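You operate a simulated robot arm through the tools that you are given. There is no shell and no other tool.

The job below is to be done with a simulated robot arm. You get a single attempt, and the scene is never put back.

JOB
Put the red round weight from the top of the cream work bench on the front of the low table and the purple round weight on the top of the white side table. Take the red grip tile and leave it on the thin teal board. Put the number card that says "3" from the top of the cream work bench on the shelf of the white side table and the number card that says "5" on the top of the steel front shelf. Put the letter block labelled "M" from the top of the cream work bench on the front of the sign bench and the letter block labelled "L" on top of the small tub. Put the orange card stack from the top of the cream work bench on the shelf of the white side table and the pink card stack on the front of the sign bench. Put the grey wiping pad on the top of the grey table away on the top of the paper cabinet. Take the short green roll and leave it on top of the new yellow ink tub. Take the white paper roll on the top of the chest and put it away on the front of the high desk. Do these in any order. Set down upright: letter block, white paper roll.

It is judged by the outcome, as a careful person would: the job done as asked, and still so three seconds after it is handed in. It fails if anything else is knocked over, pushed out of place, dropped, spilled or broken.

ROBOT AND FRAMES
A 7-joint arm with a two-finger parallel gripper on a trunk, on a base that drives. Base frame: it is fixed to the floor where the robot stands at the start and does not move with it; the origin is under the middle of the robot, x ahead of it, y to its left, z up. Lengths are in m, angles in degrees, forces in N, time in s.
With the tool pointing down near the work surface it reaches from about 0.36 to 0.78 m from the robot's upright axis, wherever it stands. Its first joint turns from -143.0 to 143.0 degrees. Places, roughly: card stack [2, 2, 0.75]; front of the high desk (96x18 cm) [-0.86, -3.4, 1.12]; front of the low table (64x12 cm) [1.86, -2.12, 0.44]; front of the sign bench (192x22 cm) [2.3, -0.68, 0.86]; grey wiping pad (6x9x4 cm) [-3.8, 0.6, 0.9]; letter block [1.75, 2, 0.75]; new yellow ink tub [-9.25, -3.75, 1]; number card [0.25, 2.5, 0.75]; red grip tile (5x11x4 cm) [-0.2, 2.9, 0.8]; round weight [0.75, 2, 0.75]; shelf of the white side table [-1.8, 0.1, 0.3]; short green roll (6x6x15 cm) [-8.9, -3.6, 0.9]; small tub (8x8x6 cm) [1.6, 2.1, 0.9]; thin teal board (36x29x1 cm) [-3.7, 0.6, 0.2]; top of the paper cabinet (22x15 cm) [-2.12, -2.94, 1.08]; top of the steel front shelf [-2.9, 0.6, 0.9]; top of the white side table [-1.8, 0.1, 0.9]; white paper roll (8x8x11 cm) [-9, -1.7, 0.9]. Payload 3 kg.
Tool frame: the origin (TCP) lies between the finger pads and is the grasp point; the fingertips stand 0.03 m ahead of it; z points along the fingers, y is the line along which they close. The gripper opens to 0.11 m. The fingers are 0.02 m wide and 0.01 m thick; the gripper's body (0.048 by 0.112 m) begins 0.055 m behind the TCP.
Orientation is told as [roll, pitch, yaw] about the base's x, y, z axes, in that order, counted from this pose: with the fingers straight down and closing along the base's y, the tool's x points along the base's -x, its y along +y and its z along -z.

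CONTROLS
- The arm moves only by the tool step_arm. Its argument "moves" is a list that holds one entry, the list of rows, each a list of 7 numbers: the shift along the tool's x, y, z in m, then the turn, a rotation vector about the tool's x, y, z in rad, then the gripper command, from -1 (shut) to 1 (fully open), values between in proportion. In form: [[[dx, dy, dz, rx, ry, rz, fingers], ...]]. A call has 1 to 20 rows; each row shifts and turns the commanded pose from where the row before left it, along the tool's axes as they then stand. Rows are played at 5 a second. More than 0.05 m and 8.6 degrees between two rows, or a gripper value outside its range, and nothing of the call is played. A pose out of reach is approached as far as the arm can. The call stops where the force on the tool passes 40 N (or 10 N more than at its start, if that is more) or the arm is blocked; 0.2 s more then pass. Each finger travels about 0.153 m/s and halts on what it meets, pressing with about 31 N; the grip force reading is that of the motor and also rises with nothing between the fingers. The clock runs only during rows and for 0.2 s after the last one: add rows that do not move to give the fingers time. The reply holds the time, the measured pose of the TCP, the force on the tool along the base axes, the opening and the grip force, in the units named above and with some noise, with the torque about the TCP (base axes, N m) and any sound that the robot's microphone picked up.
- Cameras (640 x 400 px; columns grow to the right, rows downward): "scene" is now at [0.5609, 0.1648, 1.1705]; the picture's right is [-0.01, -0.86, 0.50], its down [-0.75, 0.34, 0.57] and it looks along [-0.66, -0.37, -0.65] (base axes); focal length 214 px, centre (320, 200). "wrist" rides on the gripper at [0.072, 0.017, -0.103] in the tool frame; the picture's right is [-0.23, 0.97, 0.00], its down [-0.76, -0.18, -0.62] and it looks along [-0.61, -0.14, 0.78] (tool axes); focal length 222 px, centre (320, 200).
- capture(camera): a new picture of that camera. The clock stands still meanwhile.
- move_column(by): slides the trunk up (or, below 0, down) by that many m; the arm and the scene camera ride with it, the base frame stays. It gives what a move gives, with no picture.
- base_move(legs): drives the robot by 1 to 6 legs, each [ahead, turn to the left] in m and degrees, along the robot's own axes; the way and the turn of a leg run together, so that a leg with both is an arc; at most 1.5 m and 180 degrees a leg. The arm and the cameras ride along, it lands a little off, and it stops where it bumps. It gives what a move gives.
- pan_tilt(pan, tilt): turns the head with the scene camera to pan (to the left, within 80 degrees either way) and tilt (down, from -29 to 69), counted from straight ahead of the robot. It gives what a move gives.
- point_at(camera, pixels): there is no depth. For up to 12 entries [column, row, z] of the newest picture of that camera ("zoom" is the newest enlarged one), the place [x, y] in the base frame at which the ray of that pixel passes the height z, good to about 0.002 m. The clock stands still meanwhile.
- zoom(camera, box): a new picture of the part [left, top, right, bottom] of that camera's present view, enlarged. The clock stands still meanwhile.
- close_job(): hands the job in; it is judged then, once.

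Leave the gripper open and the arm clear of the work at the hand-in unless told otherwise.

The tools are called after ">>>" by a JSON object that holds its "name" and its "arguments". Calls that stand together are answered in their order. step_arm: Moves the arm, as the interface text tells. Its arguments: {"type":"object","properties":{"moves":{"type":"array","items":{"type":"array","items":{"type":"array","items":{"type":"number"}}}}},"required":["moves"]} The other tools are called the same way: move_column (by) slides the trunk up or down; base_move (legs) drives the base; pan_tilt (pan, tilt) turns the head that bears the scene camera; capture (camera) takes a picture; point_at (camera, pixels) gives the place at which the rays of pixels pass given heights; zoom (camera, box) takes an enlarged picture of a part of a camera's view; close_job () hands the job in.

At the start:

```text
time_s: 0.0
tool_pos: [0.516, 0.2065, 1.1119]
tool_rot: [0.0, 0.0, -0.5]
ft_force: [0.2, -0.5, 0.1]
wrist_torque: [0.01, 0.01, -0.03]
grip_width: 0.1099
gripper_force: 0.1
trunk travel left (down, up): [-0.3, 0.19]
robot x, y, heading: [0.0075, 0.0138, 0.0]
head pan, tilt: [-30.3, 41.0]
```

scene: 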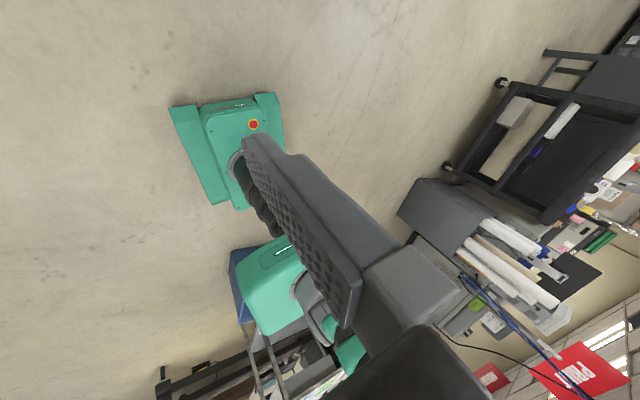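
wrist: 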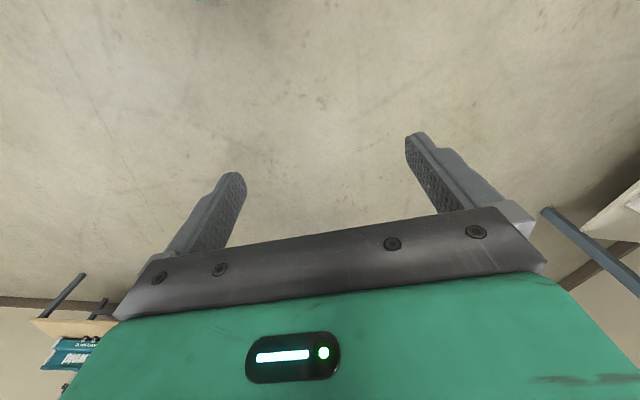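

The scene picture shows the robot's own green base and grey arm, with a dark cart and some paper rolls at right. Before I move anything I'll turn the head to see how the view changes.

>>> {"name": "pan_tilt", "arguments": {"pan": 0, "tilt": 20}}

```text
time_s: 0.9
tool_pos: [0.5173, 0.2059, 1.1138]
tool_rot: [0.0, 0.0, -0.5]
ft_force: [1.3, 0.2, 0.3]
wrist_torque: [0.01, -0.03, 0.02]
grip_width: 0.1099
gripper_force: 0.0
trunk travel left (down, up): [-0.3, 0.19]
robot x, y, heading: [0.0039, 0.0184, 0.1]
head pan, tilt: [0.0, 20.0]
```

The head is now at pan 0, tilt 20. I'll take a scene picture from there.

>>> {"name": "capture", "arguments": {"camera": "scene"}}

```text
taken
```

scene: 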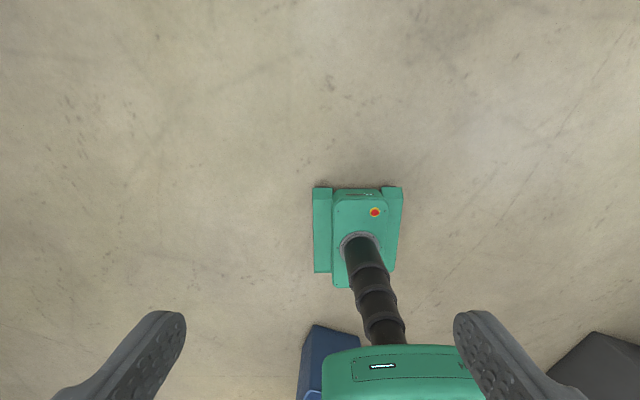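

The camera now looks almost straight down. The robot's base and e-stop are near (375,212), and the finger tips show at (160,330) and (475,330), so the camera sits very close to the gripper. I'll read ray positions now, then move the arm a little and read them again, to learn whether the "scene" camera rides on the hand.

>>> {"name": "point_at", "arguments": {"camera": "scene", "pixels": [[320, 200, 0.0], [320, 200, 0.5], [320, 200, 1.0], [375, 212, 0.3], [100, 100, 0.0], [100, 100, 1.0]]}}

>>> {"name": "step_arm", "arguments": {"moves": [[[0, 0, -0.04, 0, 0, 0, 1], [0, 0, -0.04, 0, 0, 0, 1], [0, 0, 0, 0, 0, 0, 1]]]}}

```text
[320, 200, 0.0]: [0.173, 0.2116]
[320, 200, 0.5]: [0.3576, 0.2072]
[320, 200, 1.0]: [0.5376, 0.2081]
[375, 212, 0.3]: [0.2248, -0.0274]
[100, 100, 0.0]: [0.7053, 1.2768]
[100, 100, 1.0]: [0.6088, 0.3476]
```

```text
time_s: 1.8
tool_pos: [0.5137, 0.2072, 1.1925]
tool_rot: [0.0, 0.0, -0.7]
ft_force: [0.3, -0.6, 0.0]
wrist_torque: [-0.02, -0.01, -0.02]
grip_width: 0.1101
gripper_force: 0.0
trunk travel left (down, up): [-0.3, 0.19]
robot x, y, heading: [0.0046, 0.0185, 0.0]
head pan, tilt: [0.0, 20.0]
```

At pan 0 the camera was about level with the tool in y (0.208), and the arm has now gone up 0.08 m. I'll take a new scene picture and read the rays again.

>>> {"name": "capture", "arguments": {"camera": "scene"}}

>>> {"name": "point_at", "arguments": {"camera": "scene", "pixels": [[320, 200, 0.0], [320, 200, 0.5], [320, 200, 1.0], [100, 100, 0.0], [100, 100, 1.0]]}}

```text
taken
```

scene: 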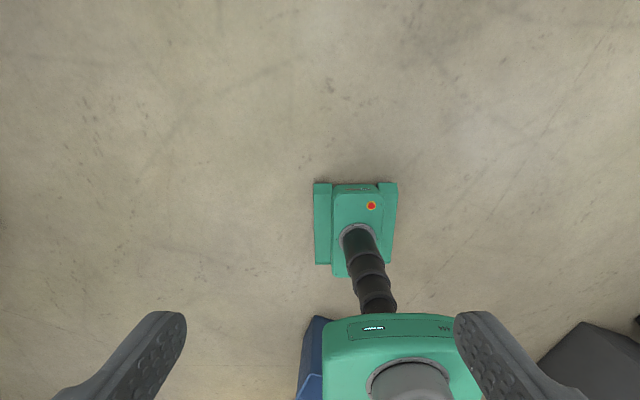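

```text
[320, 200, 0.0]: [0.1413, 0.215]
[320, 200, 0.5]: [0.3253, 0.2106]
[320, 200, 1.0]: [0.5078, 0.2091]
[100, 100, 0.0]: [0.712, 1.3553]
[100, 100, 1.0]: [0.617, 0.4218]
```

The fingers stay at the same pixels while the floor view recedes, so the "scene" camera rides on the hand. Its "straight ahead" is the tool's own direction. To survey the room I'll pitch the tool forward so the head sees horizontally, moving in free air.

>>> {"name": "step_arm", "arguments": {"moves": [[[0, 0, 0, 0, -0.14, 0, 1], [0, 0, 0, 0, -0.14, 0, 1], [0, 0, 0.01, 0, -0.14, 0, 1], [0, 0, 0.01, 0, -0.14, 0, 1], [0, 0, 0.01, 0, -0.14, 0, 1], [0, 0, 0.02, 0, -0.14, 0, 1], [0, 0, 0.02, 0, -0.14, 0, 1], [0, 0, 0.02, 0, -0.14, 0, 1], [0, 0, 0.02, 0, -0.14, 0, 1], [0, 0, 0.02, 0, -0.14, 0, 1], [0, 0, 0, 0, 0, 0, 1]]]}}

>>> {"name": "pan_tilt", "arguments": {"pan": 0, "tilt": 10}}

>>> {"name": "capture", "arguments": {"camera": "scene"}}

```text
time_s: 4.2
tool_pos: [0.6106, 0.2065, 1.1124]
tool_rot: [0.3, -80.3, -0.9]
ft_force: [-0.1, -0.3, 0.0]
wrist_torque: [0.01, 0.02, -0.01]
grip_width: 0.11
gripper_force: 0.1
trunk travel left (down, up): [-0.3, 0.19]
robot x, y, heading: [0.0049, 0.0168, -0.1]
head pan, tilt: [0.0, 20.0]
```

```text
time_s: 4.9
tool_pos: [0.6107, 0.2075, 1.112]
tool_rot: [0.0, -80.2, -0.7]
ft_force: [-0.6, 0.7, -0.3]
wrist_torque: [0.05, -0.02, 0.01]
grip_width: 0.1102
gripper_force: 0.0
trunk travel left (down, up): [-0.3, 0.19]
robot x, y, heading: [0.0035, 0.0167, 0.0]
head pan, tilt: [0.0, 10.0]
```

```text
taken
```

scene: 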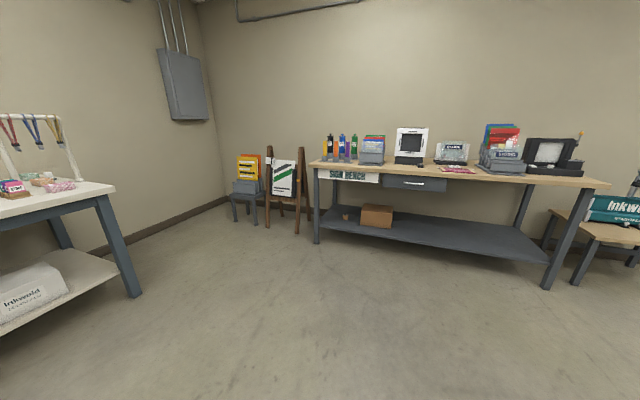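

The view is natural now. The sign bench is ahead at (450,180), the cream work bench is at the left edge, and a low table is at the right. I'll pan left and right to see the rest.

>>> {"name": "pan_tilt", "arguments": {"pan": 75, "tilt": 10}}

>>> {"name": "capture", "arguments": {"camera": "scene"}}

>>> {"name": "pan_tilt", "arguments": {"pan": -70, "tilt": 10}}

>>> {"name": "capture", "arguments": {"camera": "scene"}}

```text
time_s: 6.3
tool_pos: [0.6092, 0.2068, 1.1118]
tool_rot: [0.1, -80.3, -0.7]
ft_force: [0.3, 0.6, 0.1]
wrist_torque: [0.0, 0.0, 0.02]
grip_width: 0.1098
gripper_force: 0.0
trunk travel left (down, up): [-0.3, 0.19]
robot x, y, heading: [0.0016, 0.0197, -0.0]
head pan, tilt: [75.0, 10.0]
```

```text
taken
```

scene: 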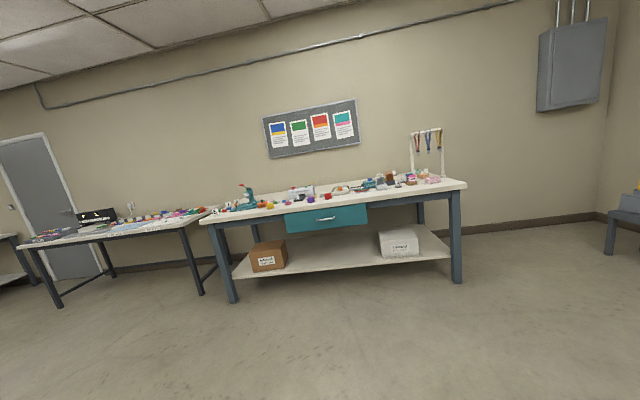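

```text
time_s: 8.6
tool_pos: [0.6098, 0.2065, 1.1127]
tool_rot: [0.2, -80.2, -0.8]
ft_force: [0.5, 1.1, -0.2]
wrist_torque: [-0.02, 0.0, 0.0]
grip_width: 0.1098
gripper_force: 0.1
trunk travel left (down, up): [-0.3, 0.19]
robot x, y, heading: [0.0014, 0.0161, 0.2]
head pan, tilt: [-70.0, 10.0]
```

```text
taken
```

scene: 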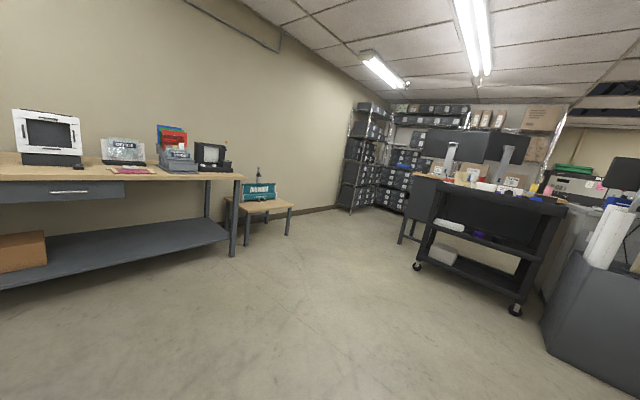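

I can see the cream work bench with its drawer, the second table behind it, the sign bench, the low table, black carts and shelving. I'll pan back left and zoom in on the work bench.

>>> {"name": "pan_tilt", "arguments": {"pan": 70, "tilt": 10}}

>>> {"name": "zoom", "arguments": {"camera": "scene", "box": [160, 120, 480, 320]}}

```text
time_s: 10.9
tool_pos: [0.6097, 0.2072, 1.1127]
tool_rot: [0.1, -80.3, -0.7]
ft_force: [0.0, -0.1, 0.3]
wrist_torque: [-0.01, -0.03, -0.02]
grip_width: 0.1099
gripper_force: 0.0
trunk travel left (down, up): [-0.3, 0.19]
robot x, y, heading: [0.0028, 0.0166, -0.2]
head pan, tilt: [70.0, 10.0]
```

```text
2.00 times, centred on (320, 220) of scene
```

zoom: 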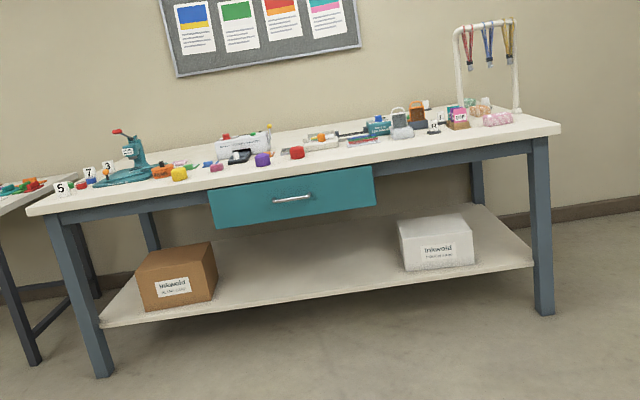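

The number cards 5, 7 and 3 stand at the bench's left end near zoom (60,188), (88,172) and (107,166). The purple and red weights are at (263,158) and (297,152). I'll measure the legs at floor height and the edges at the top height.

>>> {"name": "point_at", "arguments": {"camera": "zoom", "pixels": [[103, 377, 0.0], [543, 315, 0.0], [30, 210, 0.75], [560, 128, 0.75], [263, 164, 0.75], [297, 157, 0.75], [62, 193, 0.75], [107, 170, 0.75], [433, 133, 0.75], [100, 325, 0.3]]}}

```text
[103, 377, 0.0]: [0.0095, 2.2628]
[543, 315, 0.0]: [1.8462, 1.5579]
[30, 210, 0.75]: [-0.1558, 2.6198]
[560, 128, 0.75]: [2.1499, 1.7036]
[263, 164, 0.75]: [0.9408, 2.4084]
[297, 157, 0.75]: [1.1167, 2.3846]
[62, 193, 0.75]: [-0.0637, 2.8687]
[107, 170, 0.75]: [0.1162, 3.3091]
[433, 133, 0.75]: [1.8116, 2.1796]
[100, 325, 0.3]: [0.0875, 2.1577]
```

The front legs stand at about (0.01,2.26) and (1.85,1.56), so the bench is turned about -21°. I'll turn to face it and drive part of the way, then look closer.

>>> {"name": "base_move", "arguments": {"legs": [[0, 66], [0.9, 3]]}}

>>> {"name": "pan_tilt", "arguments": {"pan": 0, "tilt": 15}}

>>> {"name": "capture", "arguments": {"camera": "scene"}}

```text
time_s: 18.4
tool_pos: [0.4323, 1.4544, 1.1123]
tool_rot: [0.2, -80.2, 65.9]
ft_force: [-1.4, -0.1, -0.7]
wrist_torque: [-0.01, 0.02, 0.0]
grip_width: 0.1098
gripper_force: 0.2
trunk travel left (down, up): [-0.3, 0.19]
robot x, y, heading: [0.3639, 0.8212, 66.5]
head pan, tilt: [70.0, 10.0]
```

```text
time_s: 19.9
tool_pos: [0.4332, 1.4555, 1.1117]
tool_rot: [0.1, -80.3, 65.9]
ft_force: [-0.2, -1.5, -0.5]
wrist_torque: [0.02, -0.03, 0.02]
grip_width: 0.1102
gripper_force: 0.0
trunk travel left (down, up): [-0.3, 0.19]
robot x, y, heading: [0.3653, 0.8235, 66.4]
head pan, tilt: [0.0, 15.0]
```

```text
taken
```

scene: 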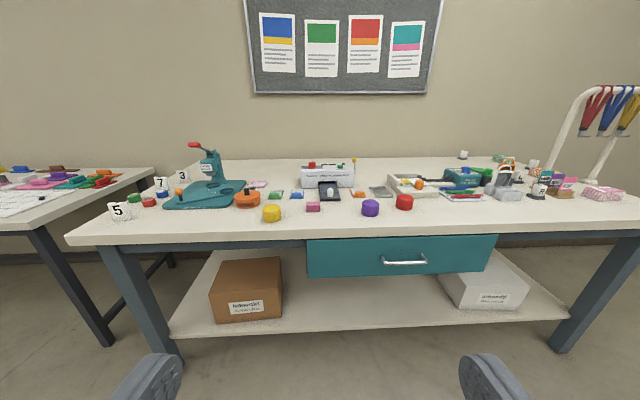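

Close view of the bench. The cards 5, 7 and 3 are at left, the purple weight at (370,208), the red weight at (404,201), the letter blocks at right near (540,190), and the grip tiles on the left table. I'll zoom in on several parts for detail.

>>> {"name": "zoom", "arguments": {"camera": "scene", "box": [60, 130, 320, 290]}}

>>> {"name": "zoom", "arguments": {"camera": "scene", "box": [440, 130, 640, 255]}}

>>> {"name": "zoom", "arguments": {"camera": "scene", "box": [0, 140, 160, 240]}}

>>> {"name": "zoom", "arguments": {"camera": "scene", "box": [280, 130, 480, 255]}}

```text
2.46 times, centred on (190, 210) of scene
```

zoom: 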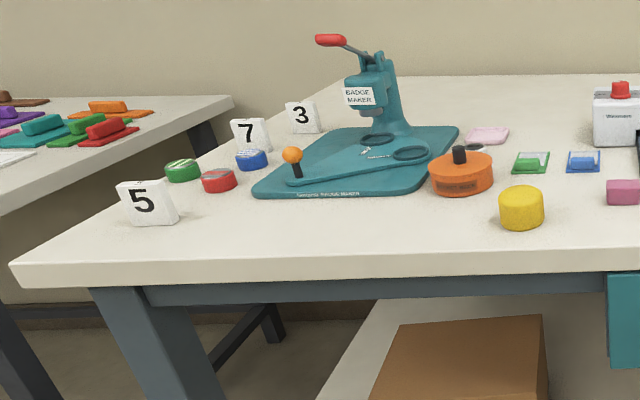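

```text
3.20 times, centred on (540, 192) of scene
```

zoom: 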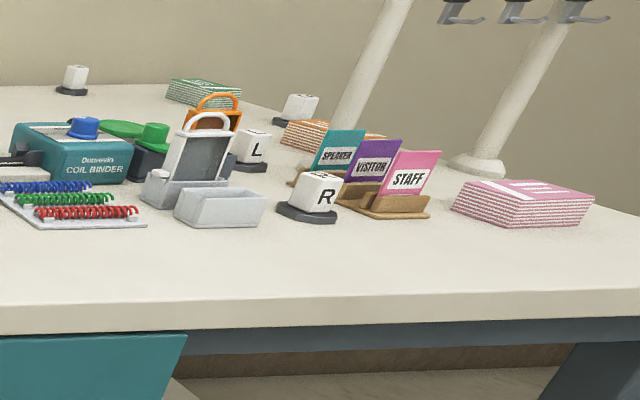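

```text
4.00 times, centred on (80, 190) of scene
```

zoom: 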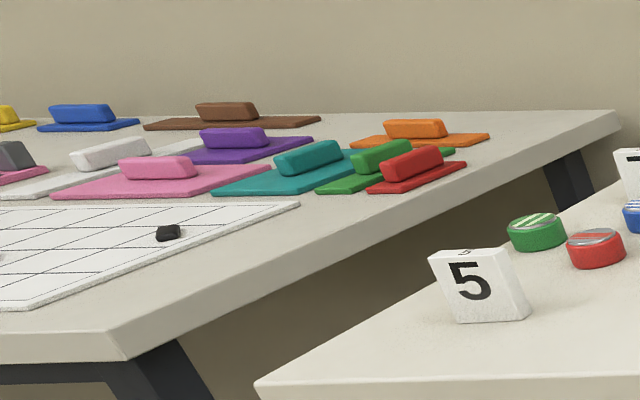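

```text
3.20 times, centred on (380, 192) of scene
```

zoom: 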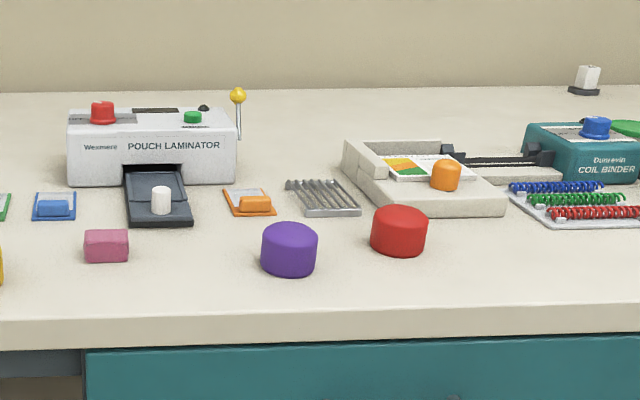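

Details are now clear: the letter blocks L and R plus two others whose letters I can't read, the orange, pink and green card stacks, the small grey tub beside the R block, and the red grip tile on the left table. I'll read rays at two heights so I can work out the bench height.

>>> {"name": "capture", "arguments": {"camera": "scene"}}

>>> {"name": "point_at", "arguments": {"camera": "scene", "pixels": [[67, 236, 0.75], [67, 236, 0.85], [370, 214, 0.75], [370, 214, 0.85], [404, 208, 0.85], [121, 219, 0.85], [160, 197, 0.85], [163, 364, 0.0], [558, 350, 0.0]]}}

```text
taken
```

scene: 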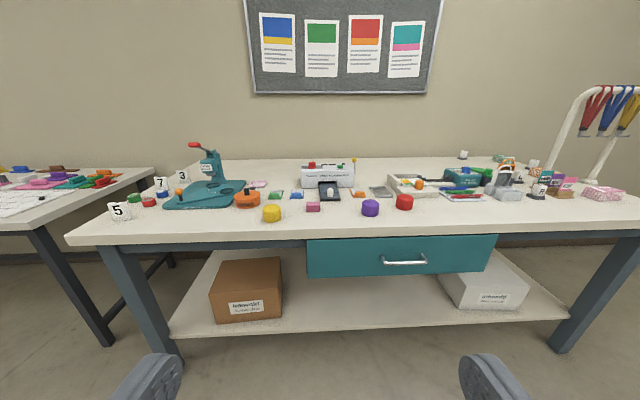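

```text
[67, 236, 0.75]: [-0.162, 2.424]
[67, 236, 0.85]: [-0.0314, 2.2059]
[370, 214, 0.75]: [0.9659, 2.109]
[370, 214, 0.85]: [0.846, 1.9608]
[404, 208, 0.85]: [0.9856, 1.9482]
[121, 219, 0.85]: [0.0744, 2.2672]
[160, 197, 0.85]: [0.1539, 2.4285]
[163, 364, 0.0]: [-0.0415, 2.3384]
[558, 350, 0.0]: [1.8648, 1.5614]
```

Combining the two views, the bench top is at z ≈ 0.825 and the purple weight's base is near (0.876, 1.997), about 1.28 m straight ahead of the robot. I'll drive closer and turn the tool down.

>>> {"name": "base_move", "arguments": {"legs": [[0.66, 0]]}}

>>> {"name": "step_arm", "arguments": {"moves": [[[0, 0, -0.02, 0, 0.14, 0, 1], [0, 0, -0.02, 0, 0.14, 0, 1], [0, 0, -0.02, 0, 0.14, 0, 1], [0, 0, -0.02, 0, 0.14, 0, 1], [0, 0, -0.02, 0, 0.14, 0, 1], [0, 0, -0.01, 0, 0.14, 0, 1], [0, 0, -0.01, 0, 0.14, 0, 1], [0, 0, -0.01, 0, 0.14, 0, 1], [0, 0, 0, 0, 0.14, 0, 1], [0, 0, 0, 0, 0.14, 0, 1], [0, 0, 0, 0, 0, 0, 1]]]}}

>>> {"name": "pan_tilt", "arguments": {"pan": 0, "tilt": 30}}

>>> {"name": "capture", "arguments": {"camera": "scene"}}

>>> {"name": "capture", "arguments": {"camera": "wrist"}}

```text
time_s: 23.5
tool_pos: [0.6855, 2.0659, 1.1138]
tool_rot: [0.1, -80.2, 66.6]
ft_force: [0.7, -0.5, 1.1]
wrist_torque: [-0.02, 0.0, 0.01]
grip_width: 0.1101
gripper_force: 0.0
trunk travel left (down, up): [-0.3, 0.19]
robot x, y, heading: [0.6283, 1.434, 67.4]
head pan, tilt: [0.0, 15.0]
```

```text
time_s: 25.9
tool_pos: [0.6432, 1.9716, 1.1815]
tool_rot: [0.0, 0.1, 66.6]
ft_force: [-0.5, 0.2, -0.6]
wrist_torque: [0.0, 0.02, 0.0]
grip_width: 0.1103
gripper_force: 0.1
trunk travel left (down, up): [-0.3, 0.19]
robot x, y, heading: [0.6247, 1.4303, 67.4]
head pan, tilt: [0.0, 15.0]
```

```text
time_s: 26.7
tool_pos: [0.6435, 1.9714, 1.1816]
tool_rot: [-0.1, 0.1, 66.7]
ft_force: [-0.1, -0.1, 0.5]
wrist_torque: [-0.02, -0.02, 0.0]
grip_width: 0.1101
gripper_force: 0.1
trunk travel left (down, up): [-0.3, 0.19]
robot x, y, heading: [0.6249, 1.4326, 67.3]
head pan, tilt: [0.0, 30.0]
```

```text
taken
```

scene: 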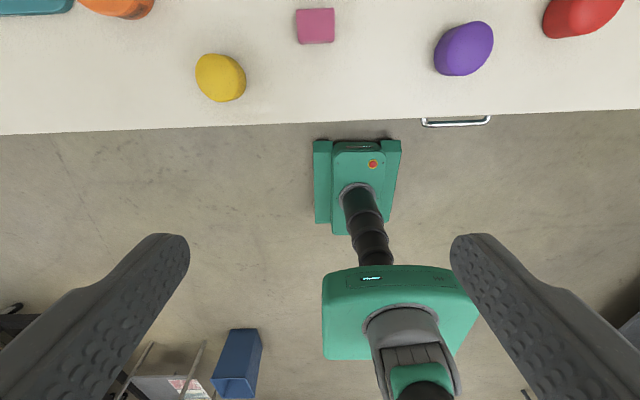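

```text
taken
```

wrist: 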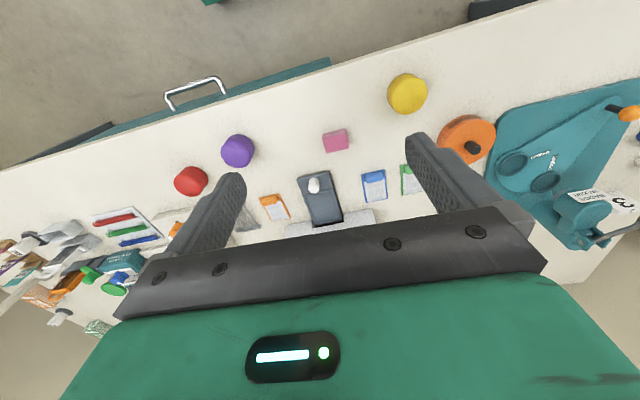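

The robot stands at (0.625,1.43), heading 67°. The purple weight is at scene (464,48) and wrist (238,150). I'll use both cameras' rays to fix its position and height.

>>> {"name": "point_at", "arguments": {"camera": "wrist", "pixels": [[240, 145, 0.87], [240, 145, 0.825], [190, 179, 0.87], [190, 179, 0.825], [407, 92, 0.87], [254, 148, 0.87], [223, 143, 0.87]]}}

>>> {"name": "point_at", "arguments": {"camera": "scene", "pixels": [[470, 42, 0.87], [470, 42, 0.825], [464, 50, 0.85], [578, 14, 0.85], [225, 76, 0.87]]}}

>>> {"name": "zoom", "arguments": {"camera": "wrist", "box": [150, 90, 310, 190]}}

>>> {"name": "zoom", "arguments": {"camera": "scene", "box": [400, 0, 560, 100]}}

```text
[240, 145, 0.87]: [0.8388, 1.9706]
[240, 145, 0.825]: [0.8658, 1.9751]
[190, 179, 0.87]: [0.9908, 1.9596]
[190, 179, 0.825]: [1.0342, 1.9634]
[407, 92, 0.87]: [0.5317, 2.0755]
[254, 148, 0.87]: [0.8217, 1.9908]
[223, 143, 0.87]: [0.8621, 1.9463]
```

```text
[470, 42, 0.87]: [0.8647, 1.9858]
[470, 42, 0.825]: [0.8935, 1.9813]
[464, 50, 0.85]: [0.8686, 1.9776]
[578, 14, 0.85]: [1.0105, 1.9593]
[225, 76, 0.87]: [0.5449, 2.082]
```

```text
4.00 times, centred on (230, 140) of wrist
```

zoom: 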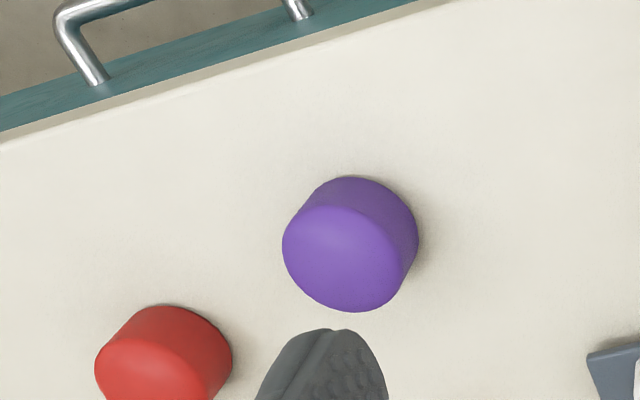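

```text
4.00 times, centred on (480, 50) of scene
```

zoom: 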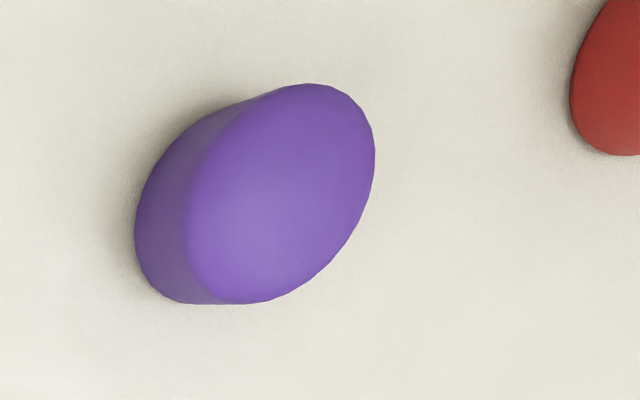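

Both views show the weight's top face: its centre is at scene (470,48) and wrist (237.5,154.5). I'll find the height at which the two rays agree.

>>> {"name": "point_at", "arguments": {"camera": "wrist", "pixels": [[237.5, 154.5, 0.85], [237.5, 154.5, 0.87], [237.5, 154.5, 0.89], [187, 184, 0.87]]}}

>>> {"name": "point_at", "arguments": {"camera": "scene", "pixels": [[470, 48.3, 0.85], [470, 48.3, 0.87], [470, 48.3, 0.89]]}}

```text
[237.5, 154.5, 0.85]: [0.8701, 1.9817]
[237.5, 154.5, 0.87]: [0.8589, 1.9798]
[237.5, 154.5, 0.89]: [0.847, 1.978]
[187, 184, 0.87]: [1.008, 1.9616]
```

```text
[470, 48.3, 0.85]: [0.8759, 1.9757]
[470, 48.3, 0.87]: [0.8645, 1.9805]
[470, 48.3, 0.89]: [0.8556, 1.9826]
```

The rays agree on the purple weight's centre at about (0.862, 1.981), with its top near z 0.87. I'll move over it and come down to z ≈ 1.0, then check alignment.

>>> {"name": "step_arm", "arguments": {"moves": [[[-0.019, -0.0394, 0, 0, 0, 0, 1], [-0.019, -0.0394, 0, 0, 0, 0, 1], [-0.019, -0.0394, 0, 0, 0, 0, 1], [-0.019, -0.0394, 0, 0, 0, 0, 1], [-0.019, -0.0394, 0, 0, 0, 0, 1], [0, 0, 0.045, 0, 0, 0, 1], [0, 0, 0.045, 0, 0, 0, 1], [0, 0, 0.045, 0, 0, 0, 1], [0, 0, 0.045, 0, 0, 0, 1], [0, 0, 0, 0, 0, 0, 1]]]}}

>>> {"name": "pan_tilt", "arguments": {"pan": 0, "tilt": 50}}

>>> {"name": "capture", "arguments": {"camera": "scene"}}

>>> {"name": "capture", "arguments": {"camera": "wrist"}}

```text
time_s: 28.9
tool_pos: [0.8621, 1.9793, 1.0002]
tool_rot: [-0.1, 0.0, 66.8]
ft_force: [-0.6, 0.5, 0.2]
wrist_torque: [0.01, -0.02, 0.0]
grip_width: 0.11
gripper_force: 0.0
trunk travel left (down, up): [-0.3, 0.19]
robot x, y, heading: [0.6254, 1.4346, 67.5]
head pan, tilt: [0.0, 30.0]
```

```text
time_s: 29.7
tool_pos: [0.8622, 1.9782, 0.9988]
tool_rot: [-0.1, 0.0, 66.8]
ft_force: [-0.1, -0.3, 0.8]
wrist_torque: [-0.02, 0.03, -0.05]
grip_width: 0.1099
gripper_force: 0.0
trunk travel left (down, up): [-0.3, 0.19]
robot x, y, heading: [0.6242, 1.4347, 67.1]
head pan, tilt: [0.0, 50.0]
```

```text
taken
```

scene: 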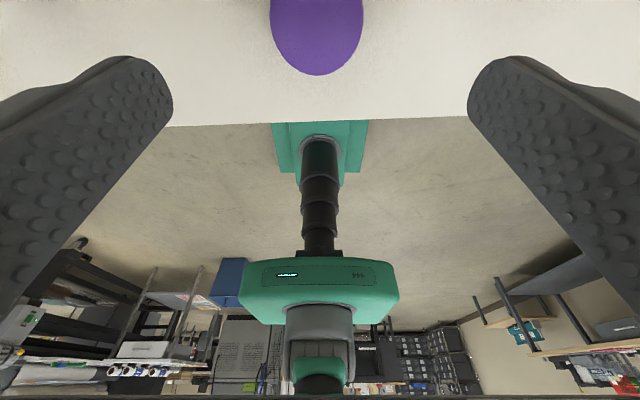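

```text
taken
```

wrist: 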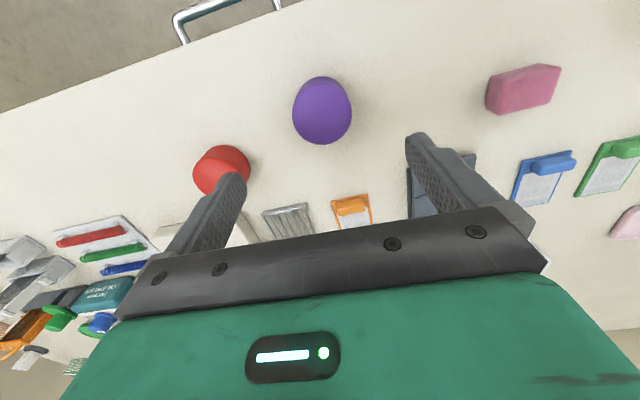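

The purple weight lies centrally between the fingers in both views. I'll check its offset before going down.

>>> {"name": "point_at", "arguments": {"camera": "wrist", "pixels": [[322, 113, 0.87], [321, 105, 0.825], [292, 110, 0.87], [352, 112, 0.87]]}}

>>> {"name": "point_at", "arguments": {"camera": "scene", "pixels": [[317, 20, 0.87], [270, 20, 0.87], [363, 20, 0.87], [317, 74, 0.87]]}}

```text
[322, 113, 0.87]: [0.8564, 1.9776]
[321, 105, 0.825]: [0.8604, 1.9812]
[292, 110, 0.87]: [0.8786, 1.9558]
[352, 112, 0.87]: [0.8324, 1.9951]
```

```text
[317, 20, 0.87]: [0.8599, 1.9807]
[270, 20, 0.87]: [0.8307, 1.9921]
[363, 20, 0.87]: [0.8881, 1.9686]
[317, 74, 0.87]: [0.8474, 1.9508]
```

The centre is at about (0.859,1.979) and the TCP at (0.862,1.978), so it's aligned. I'll go down to TCP z 0.865 and close on it.

>>> {"name": "step_arm", "arguments": {"moves": [[[0, 0, 0.045, 0, 0, 0, 0.6], [0, 0, 0.045, 0, 0, 0, 0.6], [0, 0, 0.03, 0, 0, 0, 0.6], [0, 0, 0.014, 0, 0, 0, 0.6], [0, 0, 0, 0, 0, 0, -1], [0, 0, 0, 0, 0, 0, -1], [0, 0, 0, 0, 0, 0, -1], [0, 0, 0, 0, 0, 0, -1]]]}}

```text
time_s: 30.9
tool_pos: [0.8645, 1.9767, 0.8705]
tool_rot: [0.0, -0.2, 66.6]
ft_force: [-4.7, -10.1, 21.5]
wrist_torque: [-0.55, 0.28, 0.05]
grip_width: 0.0589
gripper_force: 31.3
trunk travel left (down, up): [-0.3, 0.19]
robot x, y, heading: [0.6248, 1.4311, 67.3]
head pan, tilt: [0.0, 50.0]
stopped in row 5: the force on the tool passed its limit at 109 N (the readings are from after the stop); the commanded pose is now the measured one
```

The grip is on the weight (width 0.0589), but the call stopped with 21 N pushing up. The fingertips probably touched the bench, so its top may be near 0.838. I'll keep the grip and lift slowly.

>>> {"name": "step_arm", "arguments": {"moves": [[[0, 0, -0.005, 0, 0, 0, -1], [0, 0, -0.01, 0, 0, 0, -1], [0, 0, -0.02, 0, 0, 0, -1], [0, 0, -0.03, 0, 0, 0, -1], [0, 0, -0.04, 0, 0, 0, -1], [0, 0, 0, 0, 0, 0, -1]]]}}

>>> {"name": "capture", "arguments": {"camera": "wrist"}}

```text
time_s: 32.3
tool_pos: [0.8639, 1.9771, 0.9742]
tool_rot: [-0.1, -0.2, 66.6]
ft_force: [-0.1, 0.0, -4.5]
wrist_torque: [0.01, -0.03, 0.01]
grip_width: 0.059
gripper_force: 30.3
trunk travel left (down, up): [-0.3, 0.19]
robot x, y, heading: [0.6258, 1.4351, 67.1]
head pan, tilt: [0.0, 50.0]
```

```text
taken
```

wrist: 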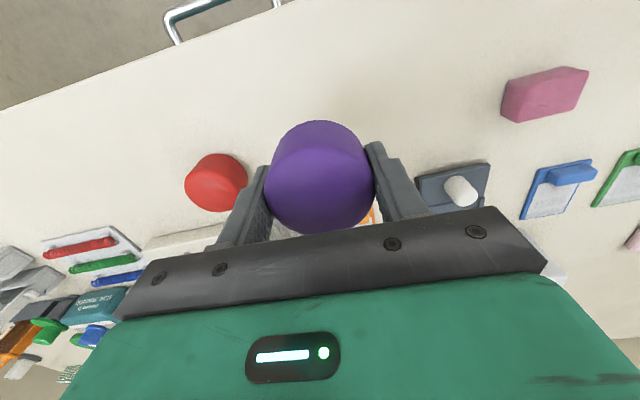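

I have the purple weight (about 4.5 N), held at 0.059. The touch puts the bench top near z 0.838. I'll raise the arm, back away, and turn toward the white side table with the tool pitched up a little for viewing.

>>> {"name": "step_arm", "arguments": {"moves": [[[0, 0, -0.045, 0, 0, 0, -1], [0, 0, -0.045, 0, 0, 0, -1], [0, 0, -0.045, 0, 0, 0, -1], [0, 0, -0.045, 0, 0, 0, -1], [0.03, 0.03, 0, 0, 0, 0, -1], [0.03, 0.03, 0, 0, 0, 0, -1], [0.0, 0.03, 0, 0, 0, 0, -1], [0, 0.03, 0, 0, 0, 0, -1], [0, 0, 0, 0, 0, 0, -1]]]}}

>>> {"name": "base_move", "arguments": {"legs": [[-0.5, 0], [0, 130]]}}

>>> {"name": "step_arm", "arguments": {"moves": [[[0, 0, 0, 0, -0.14, 0, -1], [0, 0, 0, 0, -0.14, 0, -1], [0, 0, 0, 0, -0.14, 0, -1], [0, 0, 0, 0, -0.14, 0, -1], [0, 0, 0, 0, -0.14, 0, -1], [0, 0, 0, 0, -0.14, 0, -1], [0, 0, 0, 0, 0, 0, -1]]]}}

>>> {"name": "pan_tilt", "arguments": {"pan": 0, "tilt": -25}}

>>> {"name": "capture", "arguments": {"camera": "scene"}}

```text
time_s: 34.3
tool_pos: [0.7302, 1.9704, 1.154]
tool_rot: [0.0, -0.2, 66.7]
ft_force: [-0.4, 0.7, -3.6]
wrist_torque: [-0.01, 0.01, -0.03]
grip_width: 0.0588
gripper_force: 30.8
trunk travel left (down, up): [-0.3, 0.19]
robot x, y, heading: [0.6258, 1.4337, 67.5]
head pan, tilt: [0.0, 50.0]
```

```text
time_s: 41.6
tool_pos: [-0.0929, 0.8524, 1.1519]
tool_rot: [-0.4, -0.1, -179.8]
ft_force: [1.0, -2.7, -3.2]
wrist_torque: [0.13, 0.06, 0.0]
grip_width: 0.059
gripper_force: 31.1
trunk travel left (down, up): [-0.3, 0.19]
robot x, y, heading: [0.4428, 1.0559, -178.6]
head pan, tilt: [0.0, 50.0]
stopped in leg 2: the robot was blocked; the commanded pose is now the measured one
```

```text
time_s: 43.2
tool_pos: [-0.0933, 0.8545, 1.1537]
tool_rot: [0.0, -48.4, -179.5]
ft_force: [0.3, 0.8, -3.1]
wrist_torque: [0.01, -0.02, 0.02]
grip_width: 0.0586
gripper_force: 31.6
trunk travel left (down, up): [-0.3, 0.19]
robot x, y, heading: [0.4438, 1.0562, -177.9]
head pan, tilt: [0.0, 50.0]
```

```text
time_s: 44.7
tool_pos: [-0.0933, 0.8552, 1.1537]
tool_rot: [-0.2, -48.2, -179.4]
ft_force: [1.2, -1.5, -3.8]
wrist_torque: [0.01, -0.04, 0.02]
grip_width: 0.0589
gripper_force: 30.7
trunk travel left (down, up): [-0.3, 0.19]
robot x, y, heading: [0.4424, 1.0569, -178.3]
head pan, tilt: [0.0, -25.0]
```

```text
taken
```

scene: 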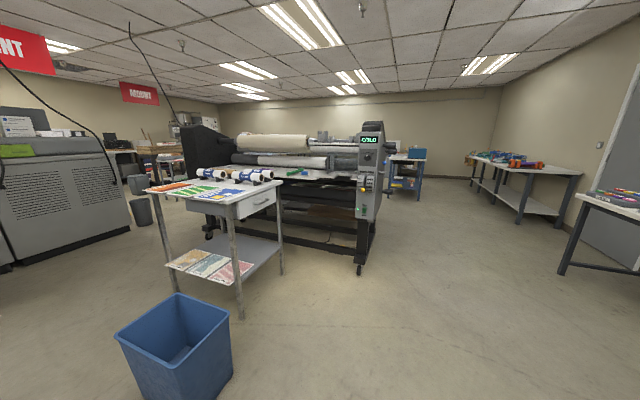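

Good view: the white side table with the printing rolls is ahead at (210,230), the big machine (steel front) is behind it, and the blue bin is at (180,340). The turn was blocked at heading -178°, so before I move I'll look down around the base to see what I touched.

>>> {"name": "pan_tilt", "arguments": {"pan": 0, "tilt": 65}}

>>> {"name": "capture", "arguments": {"camera": "scene"}}

>>> {"name": "capture", "arguments": {"camera": "wrist"}}

```text
time_s: 46.4
tool_pos: [-0.093, 0.8553, 1.1523]
tool_rot: [-0.2, -48.4, -179.5]
ft_force: [0.7, -0.8, -2.9]
wrist_torque: [-0.01, 0.0, 0.0]
grip_width: 0.0591
gripper_force: 31.1
trunk travel left (down, up): [-0.3, 0.19]
robot x, y, heading: [0.4418, 1.0584, -178.0]
head pan, tilt: [0.0, 65.0]
```

```text
taken
```

scene: 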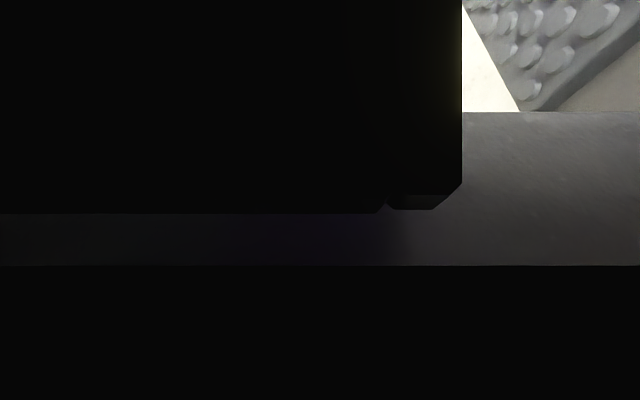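

```text
taken
```

wrist: 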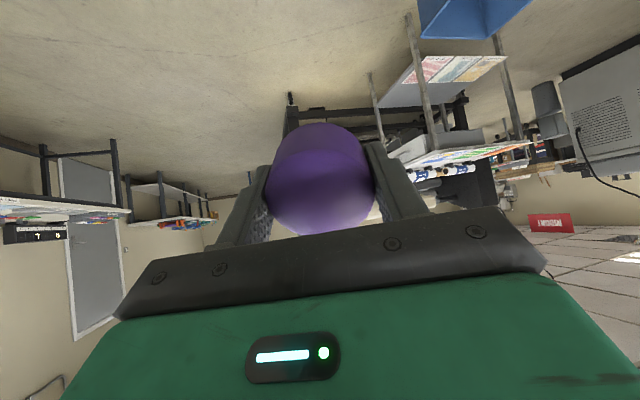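

At tilt 65 the camera looks into the hand's own body. I'll use a milder tilt to see the floor ahead of the base and the bin.

>>> {"name": "pan_tilt", "arguments": {"pan": 0, "tilt": 15}}

>>> {"name": "capture", "arguments": {"camera": "scene"}}

>>> {"name": "point_at", "arguments": {"camera": "scene", "pixels": [[320, 200, 0.0], [320, 200, 0.5], [100, 300, 0.0], [500, 300, 0.0]]}}

```text
time_s: 47.5
tool_pos: [-0.0931, 0.8564, 1.1538]
tool_rot: [-0.2, -48.3, -179.5]
ft_force: [0.2, 0.8, -3.5]
wrist_torque: [0.01, -0.02, 0.03]
grip_width: 0.0591
gripper_force: 30.9
trunk travel left (down, up): [-0.3, 0.19]
robot x, y, heading: [0.4429, 1.0564, -178.5]
head pan, tilt: [0.0, 15.0]
```

```text
taken
```

scene: 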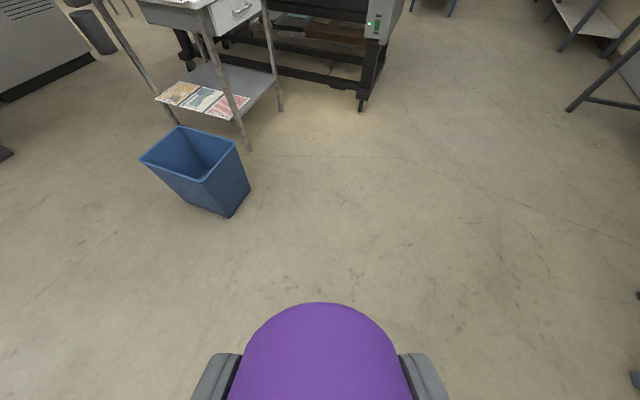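

```text
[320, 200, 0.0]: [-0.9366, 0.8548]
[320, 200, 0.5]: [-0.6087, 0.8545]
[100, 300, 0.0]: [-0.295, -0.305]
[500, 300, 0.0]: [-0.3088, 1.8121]
```

The bin stands clear of the robot at about (-0.8,0.5) and doesn't seem to be touched. I'll look to both sides to see what could have blocked the turn.

>>> {"name": "pan_tilt", "arguments": {"pan": 75, "tilt": 0}}

>>> {"name": "capture", "arguments": {"camera": "scene"}}

>>> {"name": "pan_tilt", "arguments": {"pan": -75, "tilt": 0}}

>>> {"name": "capture", "arguments": {"camera": "scene"}}

```text
time_s: 49.0
tool_pos: [-0.0931, 0.8557, 1.1532]
tool_rot: [-0.2, -48.2, -179.5]
ft_force: [-0.7, -1.0, -3.3]
wrist_torque: [0.02, -0.02, 0.01]
grip_width: 0.0588
gripper_force: 30.9
trunk travel left (down, up): [-0.3, 0.19]
robot x, y, heading: [0.4447, 1.0569, -178.2]
head pan, tilt: [75.0, 0.0]
```

```text
taken
```

scene: 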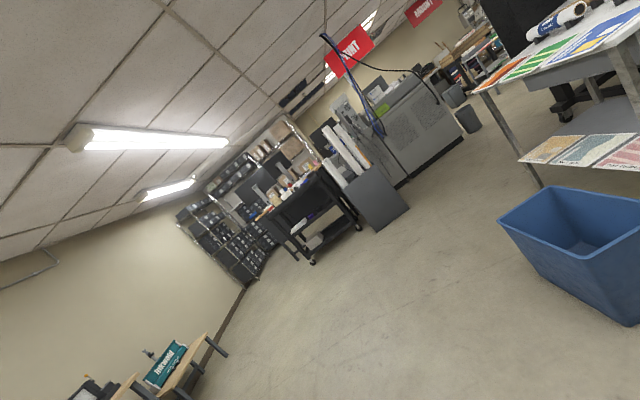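

```text
time_s: 51.4
tool_pos: [-0.0937, 0.855, 1.1525]
tool_rot: [-0.2, -48.4, -179.5]
ft_force: [-0.1, 0.7, -3.1]
wrist_torque: [-0.02, 0.0, 0.02]
grip_width: 0.0591
gripper_force: 31.6
trunk travel left (down, up): [-0.3, 0.19]
robot x, y, heading: [0.4403, 1.0558, -178.4]
head pan, tilt: [-75.0, 0.0]
```

```text
taken
```

scene: 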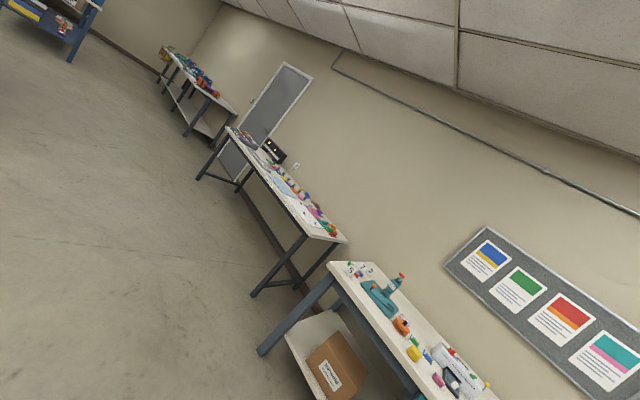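

Nothing near the base is visible on either side. I'll try a small further turn to the left and see whether it is blocked again.

>>> {"name": "base_move", "arguments": {"legs": [[0, 10]]}}

```text
time_s: 52.5
tool_pos: [-0.049, 0.7659, 1.1528]
tool_rot: [-0.3, -48.3, -169.5]
ft_force: [0.2, 0.0, -3.2]
wrist_torque: [0.01, 0.0, -0.01]
grip_width: 0.0589
gripper_force: 30.7
trunk travel left (down, up): [-0.3, 0.19]
robot x, y, heading: [0.445, 1.0638, -168.2]
head pan, tilt: [-75.0, 0.0]
```

The turn went through this time. I'll look ahead again and measure the white side table's legs, top and shelf.

>>> {"name": "pan_tilt", "arguments": {"pan": 0, "tilt": -10}}

>>> {"name": "capture", "arguments": {"camera": "scene"}}

>>> {"name": "zoom", "arguments": {"camera": "scene", "box": [140, 40, 380, 190]}}

```text
time_s: 53.9
tool_pos: [-0.0486, 0.7651, 1.1543]
tool_rot: [-0.2, -48.3, -169.5]
ft_force: [0.6, -0.5, -3.8]
wrist_torque: [0.0, 0.01, 0.03]
grip_width: 0.0587
gripper_force: 30.6
trunk travel left (down, up): [-0.3, 0.19]
robot x, y, heading: [0.4371, 1.0655, -168.2]
head pan, tilt: [0.0, -10.0]
```

```text
taken
```

scene: 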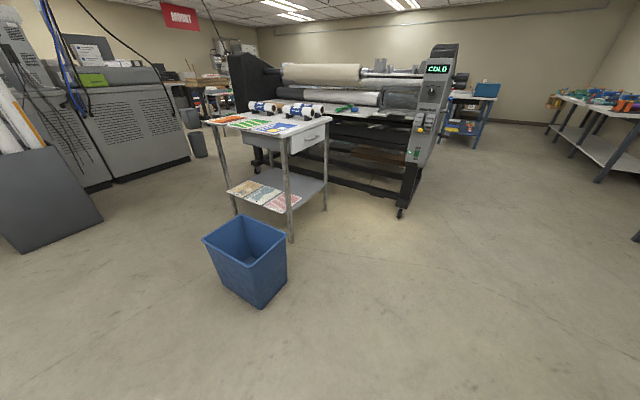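

```text
2.67 times, centred on (260, 115) of scene
```

zoom: 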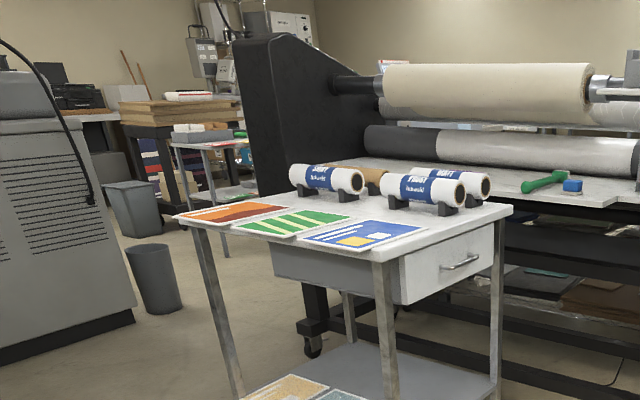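

The white side table carries three prints along its left side and some labelled rolls toward the back. There is free white top near the drawer side. I'll measure its leg feet, the bin, and the machine.

>>> {"name": "point_at", "arguments": {"camera": "scene", "pixels": [[291, 241, 0.0], [326, 209, 0.0], [236, 213, 0.0], [262, 307, 0.0], [286, 280, 0.0], [221, 288, 0.0], [400, 216, 0.0], [245, 250, 0.3], [208, 121, 0.9], [332, 118, 0.9], [287, 137, 0.9]]}}

>>> {"name": "point_at", "arguments": {"camera": "scene", "pixels": [[208, 121, 0.8], [332, 118, 0.8], [287, 137, 0.8], [228, 193, 0.3], [328, 185, 0.3], [289, 212, 0.3]]}}

```text
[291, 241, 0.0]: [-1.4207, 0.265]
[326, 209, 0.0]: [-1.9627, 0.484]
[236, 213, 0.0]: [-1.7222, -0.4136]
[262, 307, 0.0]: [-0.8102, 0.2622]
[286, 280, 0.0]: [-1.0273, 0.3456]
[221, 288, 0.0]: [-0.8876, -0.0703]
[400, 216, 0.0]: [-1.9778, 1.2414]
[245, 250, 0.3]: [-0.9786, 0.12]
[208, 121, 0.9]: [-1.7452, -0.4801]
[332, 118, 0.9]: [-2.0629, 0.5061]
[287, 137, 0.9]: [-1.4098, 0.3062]
```

```text
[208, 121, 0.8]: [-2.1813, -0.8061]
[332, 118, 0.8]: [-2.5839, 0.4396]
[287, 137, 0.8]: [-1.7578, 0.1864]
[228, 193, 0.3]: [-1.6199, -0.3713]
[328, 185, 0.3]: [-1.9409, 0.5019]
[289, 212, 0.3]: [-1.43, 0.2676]
```

The table legs are at A(-1.42,0.27), B(-1.96,0.48) and C(-1.72,-0.41), and the top is at z ≈ 0.9. The bin blocks the near side at (-0.95,0.13), so I'll come in from the drawer side (A–B). First I'll drive to around (-1.0,1.2) with the arm raised a bit.

>>> {"name": "move_column", "arguments": {"by": 0.1}}

>>> {"name": "base_move", "arguments": {"legs": [[0, -17], [1.4, 0], [0, 45]]}}

>>> {"name": "capture", "arguments": {"camera": "scene"}}

```text
time_s: 55.2
tool_pos: [-0.0488, 0.7649, 1.2528]
tool_rot: [-0.2, -48.3, -169.5]
ft_force: [0.1, -0.8, -3.5]
wrist_torque: [0.0, -0.04, 0.02]
grip_width: 0.059
gripper_force: 30.7
trunk travel left (down, up): [-0.4, 0.09]
robot x, y, heading: [0.4396, 1.0639, -168.3]
head pan, tilt: [0.0, -10.0]
```

```text
time_s: 65.3
tool_pos: [-1.225, 0.6886, 1.2533]
tool_rot: [-0.3, -48.3, -141.0]
ft_force: [0.2, 0.6, -2.9]
wrist_torque: [0.0, -0.01, -0.02]
grip_width: 0.0591
gripper_force: 31.6
trunk travel left (down, up): [-0.4, 0.09]
robot x, y, heading: [-0.9548, 1.2047, -140.3]
head pan, tilt: [0.0, -10.0]
```

```text
taken
```

scene: 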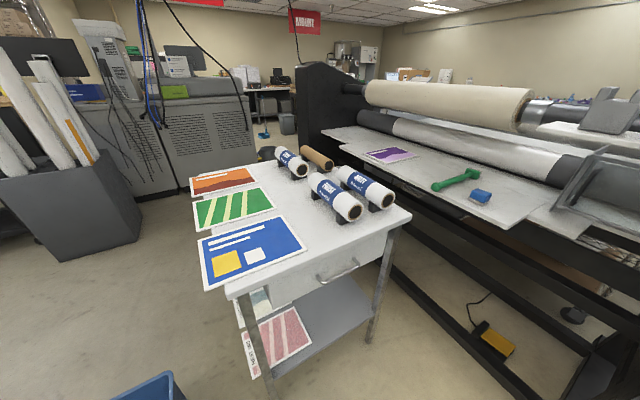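

The table's drawer side is in front of me, with free white top between the blue print and the rolls around pixel (325,250). The steel front shelf of the laminator, carrying the green handle and blue block, is beyond at (450,190). I'll measure these spots.

>>> {"name": "point_at", "arguments": {"camera": "scene", "pixels": [[330, 250, 0.9], [300, 245, 0.9], [410, 218, 0.9], [230, 296, 0.9], [305, 240, 0.9], [349, 220, 0.9], [440, 180, 0.9], [502, 228, 0.9], [380, 170, 0.9], [330, 130, 0.9], [573, 183, 0.9], [340, 320, 0.3]]}}

>>> {"name": "zoom", "arguments": {"camera": "scene", "box": [180, 120, 440, 282]}}

```text
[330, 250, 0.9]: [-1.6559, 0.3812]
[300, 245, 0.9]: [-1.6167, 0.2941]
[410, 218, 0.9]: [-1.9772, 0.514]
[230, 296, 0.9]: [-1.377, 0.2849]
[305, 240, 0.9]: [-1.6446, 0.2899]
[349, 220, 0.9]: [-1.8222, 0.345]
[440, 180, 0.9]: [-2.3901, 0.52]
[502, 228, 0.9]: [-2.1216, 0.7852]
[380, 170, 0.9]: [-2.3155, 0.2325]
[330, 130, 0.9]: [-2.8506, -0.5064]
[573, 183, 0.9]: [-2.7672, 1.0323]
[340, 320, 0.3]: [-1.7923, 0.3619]
```

```text
2.46 times, centred on (310, 201) of scene
```

zoom: 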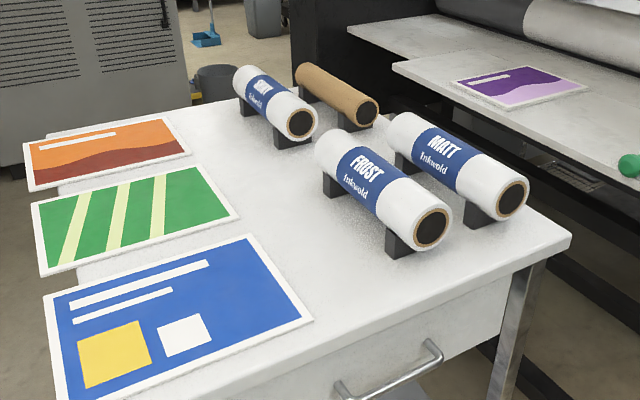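

The AB edge of the table runs from (-1.377,0.285) to (-1.977,0.514). A free spot lies at about (-1.693,0.326), between the blue print and the FROST roll. I'll drive to stand 0.6 m in front of it, facing heading -111°.

>>> {"name": "base_move", "arguments": {"legs": [[0, -8.4], [0.61, 0], [0, 37.8]]}}

>>> {"name": "step_arm", "arguments": {"moves": [[[0, 0, 0, 0, 0.14, 0, -1], [0, 0, 0, 0, 0.14, 0, -1], [0, 0, 0, 0, 0.14, 0, -1], [0, 0, 0, 0, 0.14, 0, -1], [0, 0, 0, 0, 0.14, 0, -1], [0, 0, 0, 0, 0.14, 0, -1], [0, 0, 0, 0, 0, 0, -1]]]}}

>>> {"name": "pan_tilt", "arguments": {"pan": 0, "tilt": 0}}

>>> {"name": "capture", "arguments": {"camera": "scene"}}

>>> {"name": "capture", "arguments": {"camera": "wrist"}}

```text
time_s: 71.2
tool_pos: [-1.4591, 0.2947, 1.2541]
tool_rot: [-0.1, -48.2, -111.2]
ft_force: [0.6, -0.2, -3.4]
wrist_torque: [0.04, -0.01, -0.01]
grip_width: 0.0593
gripper_force: 31.2
trunk travel left (down, up): [-0.4, 0.09]
robot x, y, heading: [-1.4971, 0.8876, -110.3]
head pan, tilt: [0.0, -10.0]
```

```text
time_s: 72.8
tool_pos: [-1.4595, 0.2964, 1.2536]
tool_rot: [0.0, 0.1, -111.4]
ft_force: [-0.4, -1.0, -3.5]
wrist_torque: [0.01, 0.02, -0.02]
grip_width: 0.0591
gripper_force: 30.9
trunk travel left (down, up): [-0.4, 0.09]
robot x, y, heading: [-1.5054, 0.8874, -110.3]
head pan, tilt: [0.0, -10.0]
```

```text
time_s: 73.5
tool_pos: [-1.4593, 0.2959, 1.2532]
tool_rot: [-0.1, -0.2, -111.3]
ft_force: [0.7, 0.3, -3.7]
wrist_torque: [-0.01, -0.04, 0.01]
grip_width: 0.0589
gripper_force: 30.9
trunk travel left (down, up): [-0.4, 0.09]
robot x, y, heading: [-1.5042, 0.889, -110.4]
head pan, tilt: [0.0, 0.0]
```

```text
taken
```

scene: 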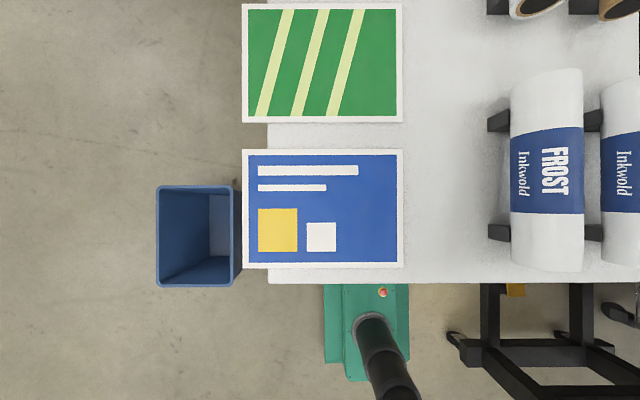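

```text
taken
```

wrist: 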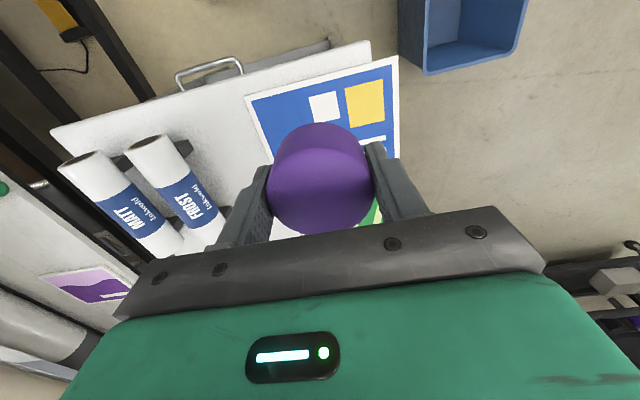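

In the straight-down view the free white strip lies between the blue print's edge (column 403) and the FROST stand (column 487). I'll aim at pixel (440,225).

>>> {"name": "point_at", "arguments": {"camera": "scene", "pixels": [[440, 225, 0.9], [440, 225, 0.88], [403, 225, 0.9], [487, 232, 0.9], [440, 283, 0.9], [268, 283, 0.9]]}}

```text
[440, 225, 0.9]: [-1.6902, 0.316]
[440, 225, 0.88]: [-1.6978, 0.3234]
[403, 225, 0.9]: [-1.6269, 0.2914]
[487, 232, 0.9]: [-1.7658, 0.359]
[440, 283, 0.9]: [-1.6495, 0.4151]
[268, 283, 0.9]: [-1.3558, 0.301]
```

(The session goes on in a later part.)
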